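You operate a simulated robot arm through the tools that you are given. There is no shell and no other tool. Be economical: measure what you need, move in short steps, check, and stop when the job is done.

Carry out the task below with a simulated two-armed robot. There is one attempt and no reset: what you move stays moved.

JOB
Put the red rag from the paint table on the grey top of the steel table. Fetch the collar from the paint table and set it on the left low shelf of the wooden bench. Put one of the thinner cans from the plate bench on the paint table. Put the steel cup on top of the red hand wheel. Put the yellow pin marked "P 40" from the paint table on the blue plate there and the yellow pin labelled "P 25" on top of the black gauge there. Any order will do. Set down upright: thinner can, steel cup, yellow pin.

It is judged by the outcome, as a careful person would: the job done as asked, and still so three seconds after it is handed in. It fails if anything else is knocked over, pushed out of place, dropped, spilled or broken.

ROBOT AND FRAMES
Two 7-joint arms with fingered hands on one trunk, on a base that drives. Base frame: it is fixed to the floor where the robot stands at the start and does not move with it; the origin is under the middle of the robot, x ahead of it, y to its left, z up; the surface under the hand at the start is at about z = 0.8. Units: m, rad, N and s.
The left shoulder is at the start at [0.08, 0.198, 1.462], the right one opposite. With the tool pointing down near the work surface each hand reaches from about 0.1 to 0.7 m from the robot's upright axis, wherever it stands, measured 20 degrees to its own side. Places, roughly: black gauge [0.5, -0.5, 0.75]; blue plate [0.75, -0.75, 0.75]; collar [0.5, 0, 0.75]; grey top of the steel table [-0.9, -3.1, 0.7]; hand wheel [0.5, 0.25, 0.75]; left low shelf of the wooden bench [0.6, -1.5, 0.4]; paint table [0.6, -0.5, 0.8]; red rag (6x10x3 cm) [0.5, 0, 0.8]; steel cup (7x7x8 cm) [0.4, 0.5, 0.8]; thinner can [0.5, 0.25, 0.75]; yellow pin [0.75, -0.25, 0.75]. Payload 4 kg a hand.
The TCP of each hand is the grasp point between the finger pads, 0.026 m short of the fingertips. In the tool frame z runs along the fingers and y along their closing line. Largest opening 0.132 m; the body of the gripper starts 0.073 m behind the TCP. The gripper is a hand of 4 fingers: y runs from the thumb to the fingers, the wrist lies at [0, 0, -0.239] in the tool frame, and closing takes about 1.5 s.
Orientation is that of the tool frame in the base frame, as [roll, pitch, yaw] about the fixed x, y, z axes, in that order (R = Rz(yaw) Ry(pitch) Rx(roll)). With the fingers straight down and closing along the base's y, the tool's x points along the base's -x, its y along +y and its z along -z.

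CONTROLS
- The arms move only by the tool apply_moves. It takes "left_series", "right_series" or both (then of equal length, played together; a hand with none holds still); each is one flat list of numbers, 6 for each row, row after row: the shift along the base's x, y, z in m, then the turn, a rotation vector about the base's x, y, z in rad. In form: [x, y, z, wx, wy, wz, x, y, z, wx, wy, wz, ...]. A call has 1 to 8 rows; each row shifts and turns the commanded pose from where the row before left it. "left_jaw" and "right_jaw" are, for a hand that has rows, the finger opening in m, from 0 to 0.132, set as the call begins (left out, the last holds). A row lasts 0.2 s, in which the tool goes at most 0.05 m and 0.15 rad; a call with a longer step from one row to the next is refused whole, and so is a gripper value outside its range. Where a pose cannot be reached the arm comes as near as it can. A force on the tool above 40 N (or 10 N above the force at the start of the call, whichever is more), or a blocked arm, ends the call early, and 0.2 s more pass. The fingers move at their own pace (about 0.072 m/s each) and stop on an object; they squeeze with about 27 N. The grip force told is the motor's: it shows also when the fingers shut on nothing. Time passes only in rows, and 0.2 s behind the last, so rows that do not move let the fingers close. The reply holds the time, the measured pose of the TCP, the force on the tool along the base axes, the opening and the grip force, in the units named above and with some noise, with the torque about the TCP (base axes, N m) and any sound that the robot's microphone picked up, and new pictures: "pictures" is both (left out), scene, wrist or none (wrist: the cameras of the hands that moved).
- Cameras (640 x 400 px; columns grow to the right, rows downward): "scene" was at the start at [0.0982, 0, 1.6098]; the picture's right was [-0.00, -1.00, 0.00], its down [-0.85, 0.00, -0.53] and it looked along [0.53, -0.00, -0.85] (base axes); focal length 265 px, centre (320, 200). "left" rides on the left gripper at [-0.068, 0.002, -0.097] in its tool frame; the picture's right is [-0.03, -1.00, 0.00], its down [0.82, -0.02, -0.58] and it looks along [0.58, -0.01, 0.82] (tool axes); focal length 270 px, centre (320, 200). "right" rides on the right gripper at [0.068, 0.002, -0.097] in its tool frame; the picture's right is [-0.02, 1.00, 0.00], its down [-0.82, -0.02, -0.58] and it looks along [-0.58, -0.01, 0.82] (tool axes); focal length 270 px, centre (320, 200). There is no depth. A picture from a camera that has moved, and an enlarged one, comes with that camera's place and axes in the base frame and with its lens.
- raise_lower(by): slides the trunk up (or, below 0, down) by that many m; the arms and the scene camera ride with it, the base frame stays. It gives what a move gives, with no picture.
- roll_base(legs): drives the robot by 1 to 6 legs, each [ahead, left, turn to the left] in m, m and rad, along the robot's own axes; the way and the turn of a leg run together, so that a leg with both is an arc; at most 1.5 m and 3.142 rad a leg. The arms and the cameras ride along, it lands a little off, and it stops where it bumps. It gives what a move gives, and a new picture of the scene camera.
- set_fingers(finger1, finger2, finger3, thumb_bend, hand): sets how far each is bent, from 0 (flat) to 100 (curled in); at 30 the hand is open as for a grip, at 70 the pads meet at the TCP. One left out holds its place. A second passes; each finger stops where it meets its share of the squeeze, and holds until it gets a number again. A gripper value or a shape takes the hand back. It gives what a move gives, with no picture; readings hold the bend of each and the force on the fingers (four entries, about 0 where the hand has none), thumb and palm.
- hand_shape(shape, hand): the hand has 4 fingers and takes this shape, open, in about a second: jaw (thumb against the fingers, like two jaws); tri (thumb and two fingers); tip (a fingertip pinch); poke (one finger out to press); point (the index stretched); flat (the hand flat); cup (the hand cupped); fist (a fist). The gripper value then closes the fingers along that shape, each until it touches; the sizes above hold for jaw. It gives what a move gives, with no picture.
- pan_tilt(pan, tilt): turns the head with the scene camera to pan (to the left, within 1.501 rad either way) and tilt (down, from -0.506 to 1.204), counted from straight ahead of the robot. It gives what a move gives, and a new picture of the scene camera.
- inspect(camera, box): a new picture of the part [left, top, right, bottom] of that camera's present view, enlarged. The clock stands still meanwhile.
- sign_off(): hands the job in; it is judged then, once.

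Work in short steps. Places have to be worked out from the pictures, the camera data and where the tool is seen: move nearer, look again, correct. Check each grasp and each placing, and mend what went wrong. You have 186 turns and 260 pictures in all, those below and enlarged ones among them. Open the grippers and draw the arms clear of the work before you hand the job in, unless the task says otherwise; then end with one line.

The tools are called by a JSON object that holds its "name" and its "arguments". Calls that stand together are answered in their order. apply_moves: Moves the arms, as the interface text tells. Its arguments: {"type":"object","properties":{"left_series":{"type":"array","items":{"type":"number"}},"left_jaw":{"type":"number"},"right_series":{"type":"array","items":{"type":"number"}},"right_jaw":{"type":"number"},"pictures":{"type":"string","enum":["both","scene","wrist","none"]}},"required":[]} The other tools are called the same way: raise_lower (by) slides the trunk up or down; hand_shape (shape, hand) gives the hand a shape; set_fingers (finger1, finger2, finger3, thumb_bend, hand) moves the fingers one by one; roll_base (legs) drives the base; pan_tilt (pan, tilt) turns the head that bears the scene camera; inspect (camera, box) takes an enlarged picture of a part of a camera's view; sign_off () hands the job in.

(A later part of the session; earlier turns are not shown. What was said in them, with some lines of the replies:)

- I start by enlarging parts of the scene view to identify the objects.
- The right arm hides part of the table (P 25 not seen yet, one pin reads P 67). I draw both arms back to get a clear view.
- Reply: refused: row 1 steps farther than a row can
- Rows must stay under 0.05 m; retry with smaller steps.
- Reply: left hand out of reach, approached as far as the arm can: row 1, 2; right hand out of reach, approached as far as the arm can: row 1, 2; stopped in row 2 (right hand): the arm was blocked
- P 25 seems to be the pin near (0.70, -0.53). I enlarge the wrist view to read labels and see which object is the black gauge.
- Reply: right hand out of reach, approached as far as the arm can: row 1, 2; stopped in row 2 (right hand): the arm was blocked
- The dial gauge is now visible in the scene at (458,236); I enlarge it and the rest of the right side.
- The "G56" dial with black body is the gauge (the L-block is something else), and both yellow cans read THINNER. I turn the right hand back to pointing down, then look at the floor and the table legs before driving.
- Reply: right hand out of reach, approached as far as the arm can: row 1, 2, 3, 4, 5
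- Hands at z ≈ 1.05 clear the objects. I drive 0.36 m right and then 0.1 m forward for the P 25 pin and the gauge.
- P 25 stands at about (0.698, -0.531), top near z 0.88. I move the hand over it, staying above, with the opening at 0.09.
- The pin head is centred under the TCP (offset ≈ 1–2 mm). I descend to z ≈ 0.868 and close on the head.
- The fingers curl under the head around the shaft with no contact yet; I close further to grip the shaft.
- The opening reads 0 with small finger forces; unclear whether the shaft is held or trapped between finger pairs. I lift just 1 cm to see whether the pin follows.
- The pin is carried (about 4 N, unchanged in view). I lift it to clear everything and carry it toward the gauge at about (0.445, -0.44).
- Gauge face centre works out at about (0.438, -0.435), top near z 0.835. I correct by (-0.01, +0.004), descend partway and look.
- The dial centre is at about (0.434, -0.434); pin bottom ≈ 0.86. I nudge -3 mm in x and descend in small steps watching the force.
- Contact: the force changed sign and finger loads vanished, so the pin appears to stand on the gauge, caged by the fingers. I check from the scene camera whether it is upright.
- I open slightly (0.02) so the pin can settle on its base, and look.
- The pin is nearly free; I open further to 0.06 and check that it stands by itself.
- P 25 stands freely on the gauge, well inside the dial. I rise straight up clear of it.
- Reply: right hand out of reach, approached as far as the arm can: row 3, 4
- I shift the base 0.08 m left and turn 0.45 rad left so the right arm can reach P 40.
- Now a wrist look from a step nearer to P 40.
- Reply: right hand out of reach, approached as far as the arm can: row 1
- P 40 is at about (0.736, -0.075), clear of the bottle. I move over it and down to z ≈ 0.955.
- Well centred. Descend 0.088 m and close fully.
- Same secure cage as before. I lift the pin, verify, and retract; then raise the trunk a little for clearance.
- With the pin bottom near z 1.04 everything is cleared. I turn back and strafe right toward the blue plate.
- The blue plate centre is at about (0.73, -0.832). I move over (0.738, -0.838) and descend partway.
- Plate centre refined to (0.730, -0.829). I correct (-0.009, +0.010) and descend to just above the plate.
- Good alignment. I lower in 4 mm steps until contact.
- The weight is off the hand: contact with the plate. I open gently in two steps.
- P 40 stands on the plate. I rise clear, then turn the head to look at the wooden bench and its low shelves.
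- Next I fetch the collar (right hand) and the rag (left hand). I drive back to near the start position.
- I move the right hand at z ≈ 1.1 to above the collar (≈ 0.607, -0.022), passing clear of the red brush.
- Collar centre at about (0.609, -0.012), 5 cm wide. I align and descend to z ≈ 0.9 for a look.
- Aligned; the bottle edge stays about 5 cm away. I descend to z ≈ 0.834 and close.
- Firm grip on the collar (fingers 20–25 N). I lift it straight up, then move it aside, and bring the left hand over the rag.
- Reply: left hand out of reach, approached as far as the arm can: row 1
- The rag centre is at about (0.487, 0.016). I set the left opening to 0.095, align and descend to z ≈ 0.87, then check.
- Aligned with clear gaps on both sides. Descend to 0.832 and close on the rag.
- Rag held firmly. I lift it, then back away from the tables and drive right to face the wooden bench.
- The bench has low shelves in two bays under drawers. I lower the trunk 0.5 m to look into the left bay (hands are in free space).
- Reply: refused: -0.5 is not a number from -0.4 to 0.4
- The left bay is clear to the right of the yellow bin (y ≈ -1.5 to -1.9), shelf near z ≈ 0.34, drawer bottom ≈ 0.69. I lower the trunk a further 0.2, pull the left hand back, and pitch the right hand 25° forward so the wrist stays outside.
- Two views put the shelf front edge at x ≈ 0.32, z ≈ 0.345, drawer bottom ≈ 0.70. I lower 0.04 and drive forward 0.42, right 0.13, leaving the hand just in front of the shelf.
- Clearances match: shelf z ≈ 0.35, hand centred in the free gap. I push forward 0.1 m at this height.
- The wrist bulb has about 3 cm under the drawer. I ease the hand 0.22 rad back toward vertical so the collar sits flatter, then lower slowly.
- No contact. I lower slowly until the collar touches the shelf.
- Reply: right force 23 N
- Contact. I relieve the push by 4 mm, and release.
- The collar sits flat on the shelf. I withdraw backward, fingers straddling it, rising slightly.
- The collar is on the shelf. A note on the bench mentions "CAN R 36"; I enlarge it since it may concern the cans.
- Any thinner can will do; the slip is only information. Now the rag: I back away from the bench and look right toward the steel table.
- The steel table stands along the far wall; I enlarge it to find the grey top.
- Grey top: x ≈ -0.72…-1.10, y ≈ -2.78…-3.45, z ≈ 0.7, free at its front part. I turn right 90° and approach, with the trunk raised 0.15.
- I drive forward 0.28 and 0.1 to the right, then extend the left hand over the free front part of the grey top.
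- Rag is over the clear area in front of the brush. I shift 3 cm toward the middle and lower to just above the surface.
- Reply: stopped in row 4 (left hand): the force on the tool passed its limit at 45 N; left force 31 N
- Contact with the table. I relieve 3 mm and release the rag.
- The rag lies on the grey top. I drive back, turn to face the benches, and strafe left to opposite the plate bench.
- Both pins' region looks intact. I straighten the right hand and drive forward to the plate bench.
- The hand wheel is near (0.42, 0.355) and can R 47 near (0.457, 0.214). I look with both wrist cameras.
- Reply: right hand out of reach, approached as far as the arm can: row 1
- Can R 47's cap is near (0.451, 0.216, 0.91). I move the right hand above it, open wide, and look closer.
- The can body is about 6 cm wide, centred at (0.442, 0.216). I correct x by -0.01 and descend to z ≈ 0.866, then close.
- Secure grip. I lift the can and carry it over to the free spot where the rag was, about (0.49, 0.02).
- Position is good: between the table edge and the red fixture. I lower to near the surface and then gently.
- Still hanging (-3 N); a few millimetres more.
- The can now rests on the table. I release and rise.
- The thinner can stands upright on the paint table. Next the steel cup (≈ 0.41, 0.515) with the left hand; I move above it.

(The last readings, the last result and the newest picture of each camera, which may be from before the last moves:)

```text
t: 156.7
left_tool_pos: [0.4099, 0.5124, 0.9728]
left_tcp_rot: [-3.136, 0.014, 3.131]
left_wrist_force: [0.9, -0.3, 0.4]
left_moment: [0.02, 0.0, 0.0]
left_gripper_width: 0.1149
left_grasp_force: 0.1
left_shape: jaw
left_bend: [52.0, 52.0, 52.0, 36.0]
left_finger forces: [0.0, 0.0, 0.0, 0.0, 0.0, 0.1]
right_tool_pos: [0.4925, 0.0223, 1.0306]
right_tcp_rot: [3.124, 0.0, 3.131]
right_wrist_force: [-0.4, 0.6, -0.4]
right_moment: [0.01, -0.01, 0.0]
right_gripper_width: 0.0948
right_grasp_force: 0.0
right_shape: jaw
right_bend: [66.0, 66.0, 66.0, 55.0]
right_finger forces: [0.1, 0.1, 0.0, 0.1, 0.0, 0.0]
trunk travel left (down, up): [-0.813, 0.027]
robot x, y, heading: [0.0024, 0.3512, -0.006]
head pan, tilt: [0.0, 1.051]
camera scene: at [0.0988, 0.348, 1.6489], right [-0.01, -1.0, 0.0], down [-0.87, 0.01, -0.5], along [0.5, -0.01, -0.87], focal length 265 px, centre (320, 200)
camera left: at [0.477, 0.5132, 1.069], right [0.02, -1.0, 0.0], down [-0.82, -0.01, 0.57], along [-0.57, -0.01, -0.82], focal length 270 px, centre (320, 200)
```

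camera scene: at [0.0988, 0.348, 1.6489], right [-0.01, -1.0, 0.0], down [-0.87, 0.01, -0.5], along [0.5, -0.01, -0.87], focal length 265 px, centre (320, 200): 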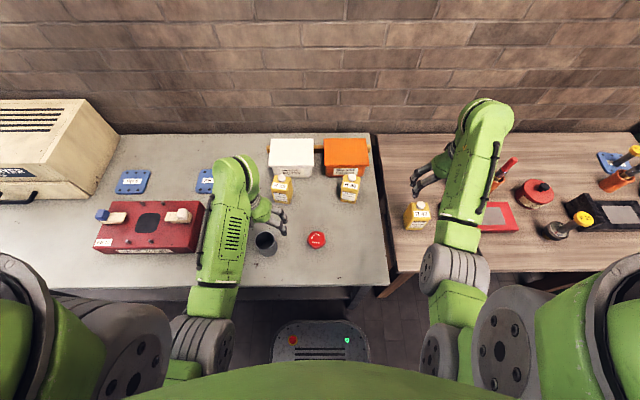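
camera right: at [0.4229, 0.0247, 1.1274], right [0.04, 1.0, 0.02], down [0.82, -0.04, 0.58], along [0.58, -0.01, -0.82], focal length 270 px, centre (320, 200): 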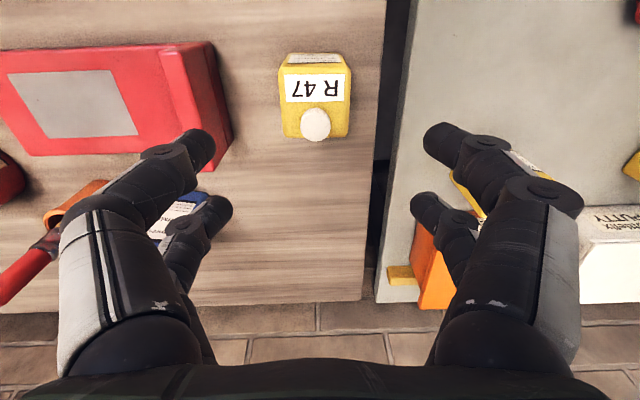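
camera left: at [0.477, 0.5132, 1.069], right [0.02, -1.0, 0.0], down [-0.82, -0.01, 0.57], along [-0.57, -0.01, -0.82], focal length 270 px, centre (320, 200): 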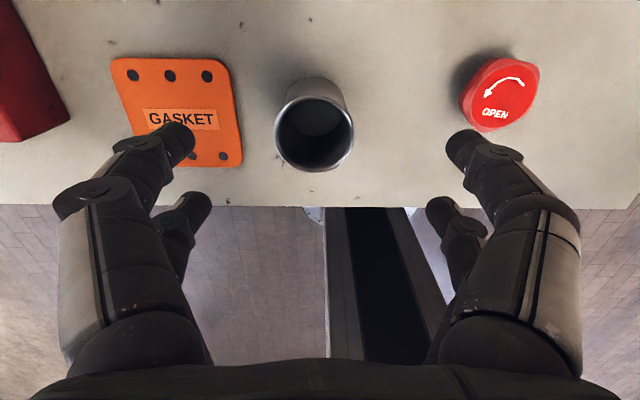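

Cup centre at (0.407, 0.516). I align, descend to z ≈ 0.85 and close.

{"name": "apply_moves", "arguments": {"left_series": [-0.003, 0.003, -0.03, 0, 0, 0, 0, 0, -0.04, 0, 0, 0, 0, 0, -0.04, 0, 0, 0, 0, 0, -0.013, 0, 0, 0, 0, 0, 0, 0, 0, 0], "pictures": "wrist"}}

{"name": "apply_moves", "arguments": {"left_series": [0, 0, 0, 0, 0, 0, 0, 0, 0, 0, 0, 0, 0, 0, 0, 0, 0, 0, 0, 0, 0, 0, 0, 0, 0, 0, 0, 0, 0, 0, 0, 0, 0, 0, 0, 0, 0, 0, 0, 0, 0, 0], "left_jaw": 0.02, "pictures": "wrist"}}

```text
t: 157.9
left_tool_pos: [0.4082, 0.5168, 0.8478]
left_tcp_rot: [-3.137, 0.014, 3.133]
left_wrist_force: [0.3, -0.5, 0.8]
left_moment: [0.04, 0.0, -0.01]
left_gripper_width: 0.1148
left_grasp_force: 0.1
left_shape: jaw
left_bend: [52.0, 52.0, 52.0, 36.0]
left_finger forces: [0.0, 0.0, 0.0, 0.0, 0.1, 0.0]
right_tool_pos: [0.491, 0.0209, 1.0318]
right_tcp_rot: [3.124, 0.0, 3.131]
right_wrist_force: [0.0, -0.3, -0.1]
right_moment: [0.01, 0.0, -0.01]
right_gripper_width: 0.0948
right_grasp_force: 0.1
right_shape: jaw
right_bend: [66.0, 66.0, 66.0, 55.0]
right_finger forces: [0.1, 0.0, 0.1, 0.1, 0.1, 0.1]
trunk travel left (down, up): [-0.813, 0.027]
robot x, y, heading: [0.0042, 0.3474, -0.007]
head pan, tilt: [0.0, 1.051]
camera left: at [0.4754, 0.5177, 0.9445], right [0.02, -1.0, 0.01], down [-0.82, -0.01, 0.57], along [-0.57, -0.01, -0.82], focal length 270 px, centre (320, 200)
```

left: 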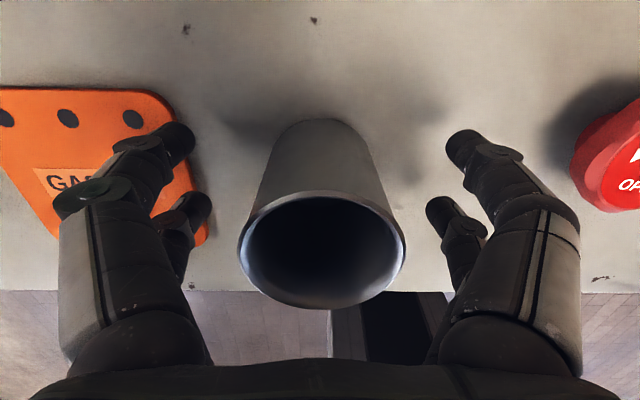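

```text
t: 159.5
left_tool_pos: [0.4078, 0.5163, 0.8478]
left_tcp_rot: [-3.136, 0.015, 3.13]
left_wrist_force: [0.1, -0.1, 0.2]
left_moment: [0.03, -0.02, -0.01]
left_gripper_width: 0.0293
left_grasp_force: 26.6
left_shape: jaw
left_bend: [74.0, 73.0, 73.0, 72.0]
left_finger forces: [29.7, 32.7, 33.6, 0.0, 20.7, 0.0]
right_tool_pos: [0.4913, 0.0218, 1.0314]
right_tcp_rot: [3.125, -0.001, 3.134]
right_wrist_force: [0.2, 0.2, -0.4]
right_moment: [0.01, 0.0, 0.02]
right_gripper_width: 0.0947
right_grasp_force: 0.1
right_shape: jaw
right_bend: [66.0, 66.0, 66.0, 55.0]
right_finger forces: [0.0, 0.0, 0.0, 0.0, 0.0, 0.0]
trunk travel left (down, up): [-0.813, 0.027]
robot x, y, heading: [0.0025, 0.3487, -0.012]
head pan, tilt: [0.0, 1.051]
camera left: at [0.4755, 0.5177, 0.9446], right [0.02, -1.0, 0.01], down [-0.82, -0.01, 0.57], along [-0.57, -0.01, -0.82], focal length 270 px, centre (320, 200)
```

left: 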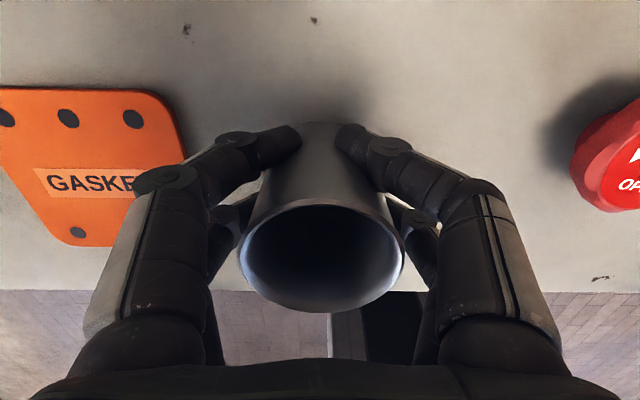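

Cup gripped, centred on the TCP. I lift it and carry it above the hand wheel, stopping short for a look.

{"name": "apply_moves", "arguments": {"left_series": [0, 0, 0.04, 0, 0, 0, 0, 0, 0.04, 0, 0, 0, 0, 0, 0.04, 0, 0, 0, 0.003, -0.04, 0, 0, 0, 0, 0.003, -0.04, 0, 0, 0, 0, 0.003, -0.04, 0, 0, 0, 0, 0.003, -0.04, 0, 0, 0, 0, 0, 0, 0, 0, 0, 0]}}

```text
t: 161.3
left_tool_pos: [0.4146, 0.3549, 0.9678]
left_tcp_rot: [-3.137, 0.012, 3.134]
left_wrist_force: [-0.3, 0.2, -0.6]
left_moment: [-0.01, 0.02, -0.02]
left_gripper_width: 0.0285
left_grasp_force: 27.5
left_shape: jaw
left_bend: [74.0, 73.0, 73.0, 72.0]
left_finger forces: [29.8, 33.2, 34.8, 0.1, 21.1, 0.0]
right_tool_pos: [0.4915, 0.0226, 1.0322]
right_tcp_rot: [3.125, 0.0, 3.132]
right_wrist_force: [-0.2, -0.5, 1.0]
right_moment: [0.01, 0.01, -0.01]
right_gripper_width: 0.0949
right_grasp_force: 0.1
right_shape: jaw
right_bend: [66.0, 66.0, 66.0, 55.0]
right_finger forces: [0.0, 0.0, 0.1, 0.0, 0.0, 0.1]
trunk travel left (down, up): [-0.813, 0.027]
robot x, y, heading: [0.0024, 0.3499, -0.012]
head pan, tilt: [0.0, 1.051]
camera scene: at [0.0982, 0.3482, 1.649], right [-0.01, -1.0, 0.0], down [-0.87, 0.01, -0.5], along [0.5, -0.01, -0.87], focal length 265 px, centre (320, 200)
camera left: at [0.4838, 0.3556, 1.0652], right [0.02, -1.0, 0.0], down [-0.82, -0.01, 0.57], along [-0.57, -0.01, -0.82], focal length 270 px, centre (320, 200)
```

scene: 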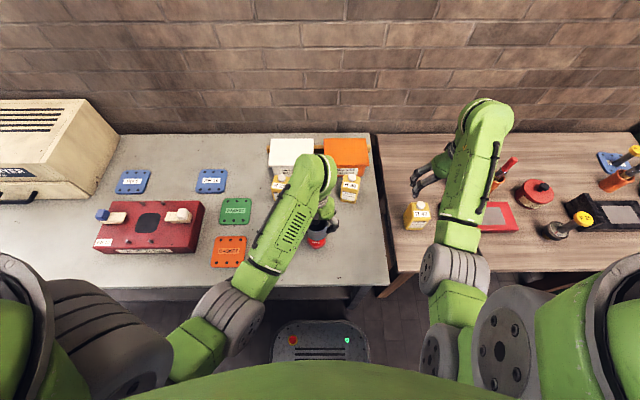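
left: 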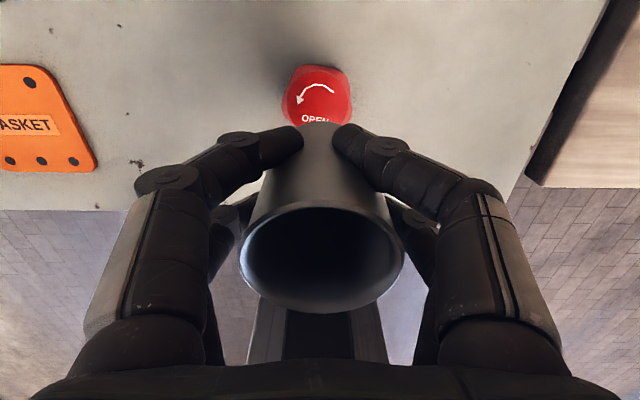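

Wheel centre ≈ (0.421, 0.357), about 6 cm across. I correct and lower to 1.5 cm above, and inspect the wheel's top.

{"name": "inspect", "arguments": {"camera": "left", "box": [260, 40, 380, 140]}}

{"name": "apply_moves", "arguments": {"left_series": [0.006, 0.002, -0.02, 0, 0, 0, 0, 0, -0.03, 0, 0, 0, 0, 0, -0.023, 0, 0, 0, 0, 0, 0, 0, 0, 0], "pictures": "wrist"}}

{"name": "inspect", "arguments": {"camera": "scene", "box": [280, 200, 360, 260]}}

```text
4.00 times, centred on (320, 90) of left
camera zoom: at [0.4838, 0.3556, 1.0652], right [0.02, -1.0, 0.0], down [-0.82, -0.01, 0.57], along [-0.57, -0.01, -0.82], focal length 1081 px, centre (320, 640)
```

zoom: 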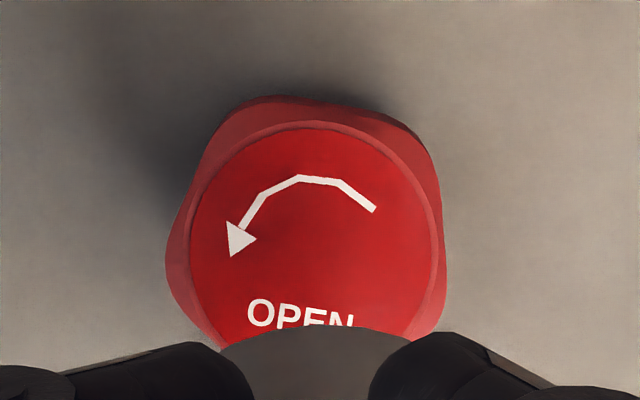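

```text
t: 162.3
left_tool_pos: [0.4232, 0.3583, 0.8946]
left_tcp_rot: [-3.135, 0.015, 3.133]
left_wrist_force: [-0.6, -0.8, -1.2]
left_moment: [-0.02, -0.01, -0.03]
left_gripper_width: 0.0284
left_grasp_force: 26.9
left_shape: jaw
left_bend: [74.0, 73.0, 73.0, 72.0]
left_finger forces: [28.8, 33.1, 35.3, 0.1, 22.0, 0.0]
right_tool_pos: [0.4913, 0.0227, 1.0314]
right_tcp_rot: [3.123, 0.0, 3.131]
right_wrist_force: [0.3, 0.0, -0.1]
right_moment: [0.02, 0.01, -0.02]
right_gripper_width: 0.0948
right_grasp_force: 0.0
right_shape: jaw
right_bend: [66.0, 66.0, 66.0, 55.0]
right_finger forces: [0.0, 0.0, 0.0, 0.0, 0.0, 0.1]
trunk travel left (down, up): [-0.813, 0.027]
robot x, y, heading: [0.0026, 0.3478, -0.009]
head pan, tilt: [0.0, 1.051]
camera left: at [0.4912, 0.3581, 0.9915], right [0.02, -1.0, 0.01], down [-0.82, -0.01, 0.57], along [-0.57, -0.01, -0.82], focal length 270 px, centre (320, 200)
```

left: 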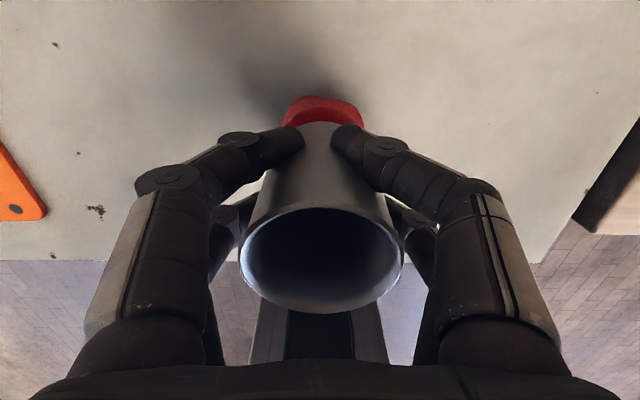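

```text
6.67 times, centred on (320, 230) of scene
camera zoom: at [0.0981, 0.3482, 1.649], right [-0.01, -1.0, 0.0], down [-0.87, 0.01, -0.5], along [0.5, -0.01, -0.87], focal length 1765 px, centre (320, 0)
```

zoom: 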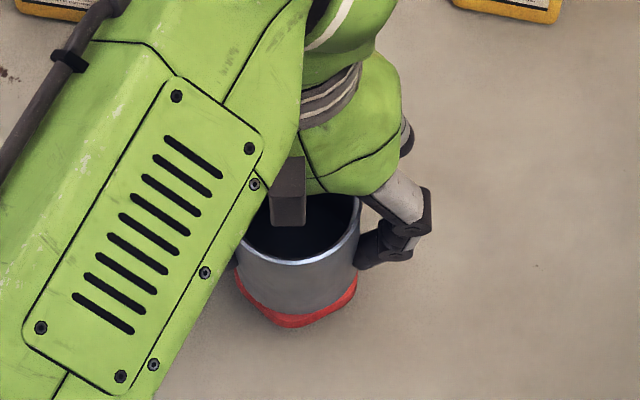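

The wheel's top is a flat 5 cm disc and the cup is centred over it. I lower slowly to contact.

{"name": "apply_moves", "arguments": {"left_series": [0, 0, -0.006, 0, 0, 0, 0, 0, -0.004, 0, 0, 0, 0, 0, 0, 0, 0, 0], "pictures": "none"}}

{"name": "apply_moves", "arguments": {"left_series": [0, 0, -0.003, 0, 0, 0, 0, 0, 0, 0, 0, 0], "pictures": "none"}}

```text
t: 163.1
left_tool_pos: [0.4226, 0.3569, 0.8846]
left_tcp_rot: [-3.138, 0.014, 3.132]
left_wrist_force: [0.0, 0.5, -0.5]
left_moment: [0.02, 0.01, 0.03]
left_gripper_width: 0.0282
left_grasp_force: 27.1
left_shape: jaw
left_bend: [74.0, 73.0, 73.0, 72.0]
left_finger forces: [28.9, 33.2, 35.4, 0.0, 21.9, 0.1]
right_tool_pos: [0.4906, 0.0219, 1.0325]
right_tcp_rot: [3.124, 0.001, 3.131]
right_wrist_force: [-0.5, 0.0, -0.8]
right_moment: [-0.03, 0.06, 0.02]
right_gripper_width: 0.0949
right_grasp_force: 0.0
right_shape: jaw
right_bend: [66.0, 66.0, 66.0, 55.0]
right_finger forces: [0.0, 0.0, 0.1, 0.0, 0.0, 0.0]
trunk travel left (down, up): [-0.813, 0.027]
robot x, y, heading: [-0.0007, 0.3484, -0.012]
head pan, tilt: [0.0, 1.051]
```

```text
t: 163.7
left_tool_pos: [0.4235, 0.3563, 0.8808]
left_tcp_rot: [-3.136, 0.012, 3.131]
left_wrist_force: [0.7, 0.1, -1.4]
left_moment: [0.0, 0.0, 0.03]
left_gripper_width: 0.0281
left_grasp_force: 27.2
left_shape: jaw
left_bend: [74.0, 73.0, 73.0, 72.0]
left_finger forces: [28.9, 33.1, 35.3, 0.1, 21.8, 0.1]
right_tool_pos: [0.4926, 0.0218, 1.0307]
right_tcp_rot: [3.124, 0.001, 3.129]
right_wrist_force: [-1.0, -0.3, -1.2]
right_moment: [0.01, 0.02, 0.0]
right_gripper_width: 0.0945
right_grasp_force: 0.0
right_shape: jaw
right_bend: [66.0, 66.0, 66.0, 55.0]
right_finger forces: [0.1, 0.1, 0.1, 0.0, 0.1, 0.0]
trunk travel left (down, up): [-0.813, 0.027]
robot x, y, heading: [0.0024, 0.3491, -0.01]
head pan, tilt: [0.0, 1.051]
```

Not touching yet; two more small steps.

{"name": "apply_moves", "arguments": {"left_series": [0, 0, -0.003, 0, 0, 0, 0, 0, 0, 0, 0, 0], "pictures": "none"}}

{"name": "apply_moves", "arguments": {"left_series": [0, 0, -0.003, 0, 0, 0, 0, 0, 0, 0, 0, 0], "pictures": "wrist"}}

```text
t: 164.3
left_tool_pos: [0.4243, 0.3559, 0.878]
left_tcp_rot: [-3.138, 0.018, 3.133]
left_wrist_force: [0.1, 0.4, 3.4]
left_moment: [0.11, 0.15, 0.01]
left_gripper_width: 0.028
left_grasp_force: 26.7
left_shape: jaw
left_bend: [74.0, 73.0, 73.0, 72.0]
left_finger forces: [29.3, 33.2, 35.6, 0.0, 22.0, 0.0]
right_tool_pos: [0.4908, 0.0223, 1.0327]
right_tcp_rot: [3.125, -0.001, 3.132]
right_wrist_force: [0.0, 0.2, -0.4]
right_moment: [-0.02, 0.02, 0.01]
right_gripper_width: 0.0948
right_grasp_force: 0.0
right_shape: jaw
right_bend: [66.0, 66.0, 66.0, 55.0]
right_finger forces: [0.1, 0.1, 0.0, 0.1, 0.0, 0.0]
trunk travel left (down, up): [-0.813, 0.027]
robot x, y, heading: [0.0005, 0.3485, -0.008]
head pan, tilt: [0.0, 1.051]
```

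```text
t: 164.9
left_tool_pos: [0.4252, 0.3558, 0.8763]
left_tcp_rot: [-3.133, 0.019, 3.131]
left_wrist_force: [1.3, 1.2, 22.5]
left_moment: [0.22, 0.31, -0.03]
left_gripper_width: 0.028
left_grasp_force: 27.0
left_shape: jaw
left_bend: [74.0, 74.0, 73.0, 72.0]
left_finger forces: [30.1, 35.9, 36.4, 0.1, 23.7, 0.0]
right_tool_pos: [0.49, 0.0225, 1.0323]
right_tcp_rot: [3.124, 0.003, 3.131]
right_wrist_force: [0.0, -0.3, -0.4]
right_moment: [0.05, 0.02, 0.0]
right_gripper_width: 0.0949
right_grasp_force: 0.0
right_shape: jaw
right_bend: [66.0, 66.0, 66.0, 55.0]
right_finger forces: [0.0, 0.0, 0.1, 0.1, 0.1, 0.0]
trunk travel left (down, up): [-0.813, 0.027]
robot x, y, heading: [0.0004, 0.3452, -0.01]
head pan, tilt: [0.0, 1.051]
camera left: at [0.492, 0.3577, 0.975], right [0.02, -1.0, 0.01], down [-0.83, -0.01, 0.56], along [-0.56, -0.01, -0.83], focal length 270 px, centre (320, 200)
```

left: 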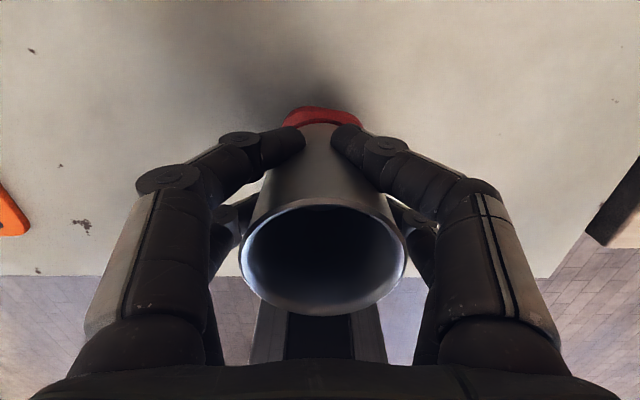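

Contact with the wheel. I relieve 3 mm, then release slowly.

{"name": "apply_moves", "arguments": {"left_series": [0, 0, 0.003, 0, 0, 0, 0, 0, 0, 0, 0, 0], "pictures": "none"}}

{"name": "apply_moves", "arguments": {"left_series": [0, 0, 0, 0, 0, 0, 0, 0, 0, 0, 0, 0, 0, 0, 0, 0, 0, 0, 0, 0, 0, 0, 0, 0, 0, 0, 0, 0, 0, 0, 0, 0, 0, 0, 0, 0], "left_jaw": 0.1, "pictures": "both"}}

```text
t: 165.5
left_tool_pos: [0.4239, 0.3561, 0.8787]
left_tcp_rot: [-3.139, 0.016, 3.129]
left_wrist_force: [1.8, -2.2, 8.5]
left_moment: [0.01, 0.03, -0.01]
left_gripper_width: 0.0282
left_grasp_force: 27.0
left_shape: jaw
left_bend: [74.0, 74.0, 73.0, 72.0]
left_finger forces: [33.1, 35.6, 37.2, 0.0, 22.5, 0.0]
right_tool_pos: [0.491, 0.0223, 1.0316]
right_tcp_rot: [3.124, -0.001, 3.132]
right_wrist_force: [0.2, 0.0, 0.0]
right_moment: [-0.02, 0.01, 0.02]
right_gripper_width: 0.0946
right_grasp_force: 0.0
right_shape: jaw
right_bend: [66.0, 66.0, 66.0, 55.0]
right_finger forces: [0.1, 0.1, 0.0, 0.0, 0.0, 0.0]
trunk travel left (down, up): [-0.813, 0.027]
robot x, y, heading: [0.0037, 0.3477, -0.011]
head pan, tilt: [0.0, 1.051]
```

```text
t: 166.9
left_tool_pos: [0.4248, 0.3571, 0.8791]
left_tcp_rot: [-3.137, 0.012, 3.131]
left_wrist_force: [0.3, -0.3, -0.4]
left_moment: [0.01, 0.04, 0.0]
left_gripper_width: 0.0998
left_grasp_force: 0.0
left_shape: jaw
left_bend: [63.0, 63.0, 63.0, 50.0]
left_finger forces: [0.0, 0.0, 0.1, 0.1, 0.0, 0.0]
right_tool_pos: [0.4905, 0.0219, 1.0315]
right_tcp_rot: [3.123, 0.0, 3.132]
right_wrist_force: [-0.5, -0.4, -0.6]
right_moment: [0.03, -0.01, -0.04]
right_gripper_width: 0.0949
right_grasp_force: 0.0
right_shape: jaw
right_bend: [66.0, 66.0, 66.0, 55.0]
right_finger forces: [0.0, 0.0, 0.0, 0.0, 0.0, 0.0]
trunk travel left (down, up): [-0.813, 0.027]
robot x, y, heading: [0.002, 0.3497, -0.012]
head pan, tilt: [0.0, 1.051]
camera scene: at [0.098, 0.3482, 1.649], right [-0.01, -1.0, 0.0], down [-0.87, 0.01, -0.5], along [0.5, -0.01, -0.87], focal length 265 px, centre (320, 200)
camera left: at [0.4923, 0.3581, 0.9754], right [0.02, -1.0, 0.01], down [-0.82, -0.01, 0.57], along [-0.57, -0.01, -0.82], focal length 270 px, centre (320, 200)
```

scene: 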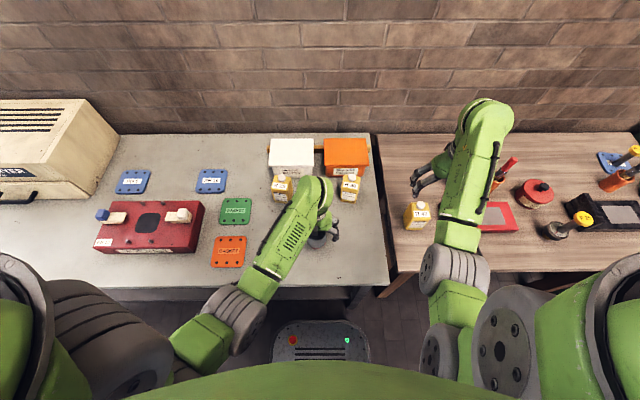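
left: 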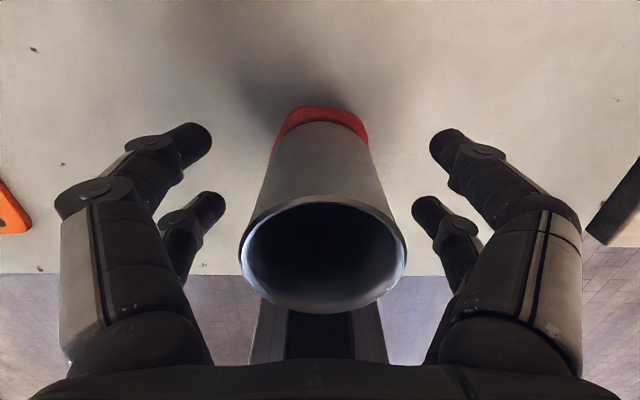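

The cup stands centred on the wheel. I rise straight up with the left hand, then back the robot off and inspect everything.

{"name": "apply_moves", "arguments": {"left_series": [0, 0, 0.03, 0, 0, 0, 0, 0, 0.04, 0, 0, 0, 0, 0, 0.045, 0, 0, 0, 0, 0, 0.045, 0, 0, 0], "pictures": "wrist"}}

{"name": "roll_base", "arguments": {"legs": [[-0.6, 0, 0], [0, -0.3, 0]]}}

{"name": "pan_tilt", "arguments": {"pan": 0, "tilt": 0.7}}

```text
t: 167.9
left_tool_pos: [0.4225, 0.3569, 1.0399]
left_tcp_rot: [-3.136, 0.014, 3.129]
left_wrist_force: [0.5, -0.3, 0.6]
left_moment: [0.0, -0.01, 0.03]
left_gripper_width: 0.1001
left_grasp_force: 0.0
left_shape: jaw
left_bend: [63.0, 63.0, 63.0, 50.0]
left_finger forces: [0.0, 0.0, 0.0, 0.1, 0.0, 0.1]
right_tool_pos: [0.4922, 0.023, 1.0316]
right_tcp_rot: [3.124, 0.0, 3.131]
right_wrist_force: [-0.1, 0.2, 0.1]
right_moment: [-0.01, -0.02, 0.0]
right_gripper_width: 0.0947
right_grasp_force: 0.1
right_shape: jaw
right_bend: [66.0, 66.0, 66.0, 55.0]
right_finger forces: [0.0, 0.0, 0.1, 0.1, 0.1, 0.0]
trunk travel left (down, up): [-0.813, 0.027]
robot x, y, heading: [-0.0007, 0.3476, -0.008]
head pan, tilt: [0.0, 1.051]
camera left: at [0.4913, 0.3573, 1.1374], right [0.02, -1.0, 0.0], down [-0.82, -0.01, 0.57], along [-0.57, -0.01, -0.82], focal length 270 px, centre (320, 200)
```

left: 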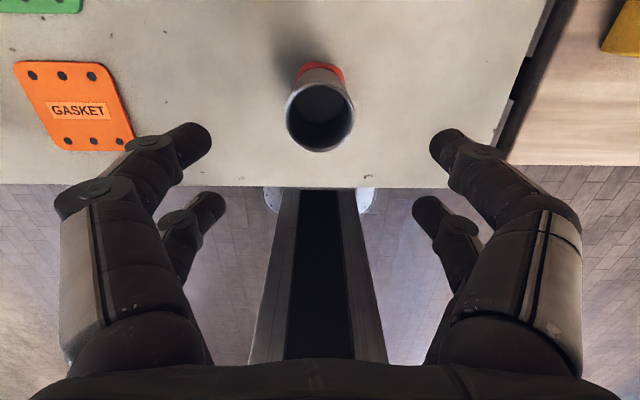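

```text
t: 172.9
left_tool_pos: [-0.1708, 0.0723, 1.04]
left_tcp_rot: [-3.133, 0.015, 3.135]
left_wrist_force: [0.0, -0.1, 0.2]
left_moment: [-0.03, -0.05, -0.02]
left_gripper_width: 0.0998
left_grasp_force: 0.0
left_shape: jaw
left_bend: [63.0, 63.0, 63.0, 50.0]
left_finger forces: [0.0, 0.0, 0.0, 0.0, 0.0, 0.0]
right_tool_pos: [-0.104, -0.2616, 1.0315]
right_tcp_rot: [3.128, 0.0, 3.136]
right_wrist_force: [-0.3, 1.5, -0.1]
right_moment: [0.0, -0.01, 0.0]
right_gripper_width: 0.0948
right_grasp_force: 0.1
right_shape: jaw
right_bend: [66.0, 66.0, 66.0, 55.0]
right_finger forces: [0.0, 0.0, 0.0, 0.0, 0.0, 0.0]
trunk travel left (down, up): [-0.813, 0.027]
robot x, y, heading: [-0.5947, 0.0627, -0.006]
head pan, tilt: [0.0, 1.051]
camera scene: at [-0.4972, 0.0652, 1.649], right [-0.01, -1.0, 0.0], down [-0.87, 0.01, -0.5], along [0.5, -0.01, -0.87], focal length 265 px, centre (320, 200)
```

scene: 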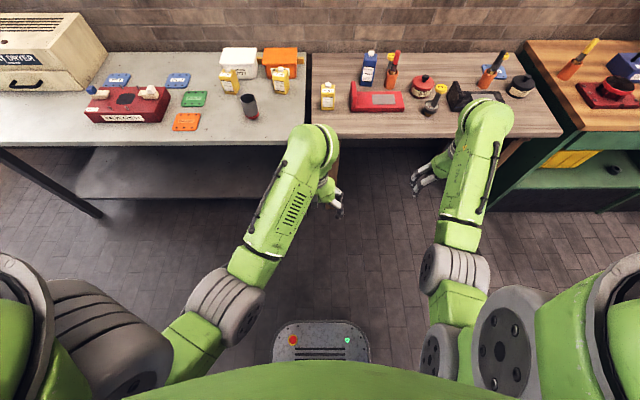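

```text
t: 173.7
left_tool_pos: [-0.1713, 0.0706, 1.0403]
left_tcp_rot: [-3.138, 0.014, 3.135]
left_wrist_force: [-1.1, -0.5, -0.1]
left_moment: [0.01, 0.0, -0.01]
left_gripper_width: 0.0997
left_grasp_force: 0.0
left_shape: jaw
left_bend: [63.0, 63.0, 63.0, 50.0]
left_finger forces: [0.1, 0.1, 0.0, 0.0, 0.0, 0.1]
right_tool_pos: [-0.1025, -0.2645, 1.0312]
right_tcp_rot: [3.125, 0.0, 3.135]
right_wrist_force: [0.3, -0.1, -0.2]
right_moment: [0.0, 0.02, 0.02]
right_gripper_width: 0.095
right_grasp_force: 0.0
right_shape: jaw
right_bend: [66.0, 66.0, 66.0, 55.0]
right_finger forces: [0.1, 0.0, 0.1, 0.0, 0.0, 0.1]
trunk travel left (down, up): [-0.813, 0.027]
robot x, y, heading: [-0.5917, 0.0655, -0.01]
head pan, tilt: [0.0, 0.7]
camera scene: at [-0.4785, 0.0601, 1.6758], right [-0.01, -1.0, 0.0], down [-0.64, 0.01, -0.76], along [0.76, -0.01, -0.64], focal length 265 px, centre (320, 200)
```

scene: 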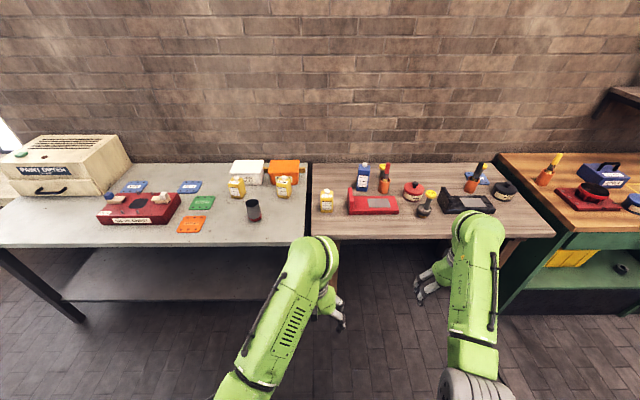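

The robot is clear. I enlarge the two tables to verify the cup, can and both pins.

{"name": "inspect", "arguments": {"camera": "scene", "box": [300, 150, 540, 250]}}

{"name": "inspect", "arguments": {"camera": "scene", "box": [90, 150, 310, 250]}}

```text
2.67 times, centred on (420, 200) of scene
camera zoom: at [-0.4785, 0.0601, 1.6758], right [-0.01, -1.0, 0.0], down [-0.64, 0.01, -0.76], along [0.76, -0.01, -0.64], focal length 706 px, centre (53, 200)
```

zoom: 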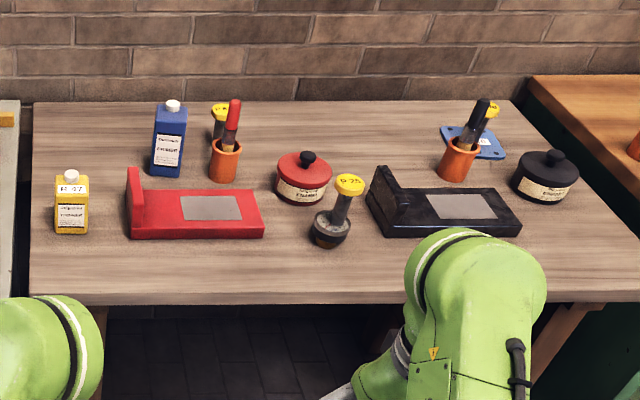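

```text
2.91 times, centred on (200, 200) of scene
camera zoom: at [-0.4785, 0.0601, 1.6758], right [-0.01, -1.0, 0.0], down [-0.64, 0.01, -0.76], along [0.76, -0.01, -0.64], focal length 770 px, centre (669, 200)
```

zoom: 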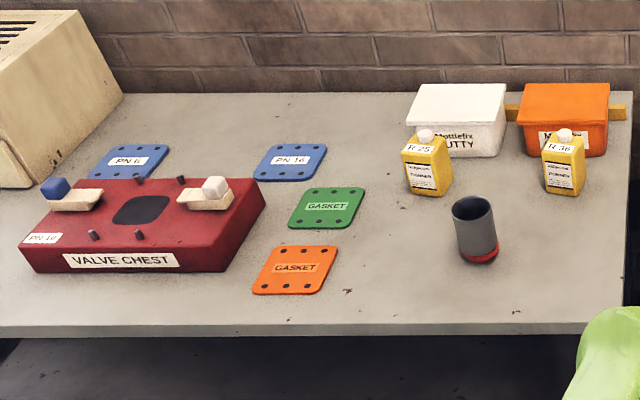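

Everything is in place and upright: P 25 on the gauge, P 40 on the blue plate, can on the paint table, cup on the wheel, with the collar and rag checked earlier. Both grippers are open and clear, so I hand in.

{"name": "sign_off", "arguments": {}}

```text
The job is handed in.
```

All six moves are done and the job is handed in: rag on the grey top, collar on the left low shelf, can R 47 on the paint table, steel cup on the red hand wheel, pin P 40 on the blue plate and pin P 25 on the G56 dial gauge, which I took to be the black gauge.
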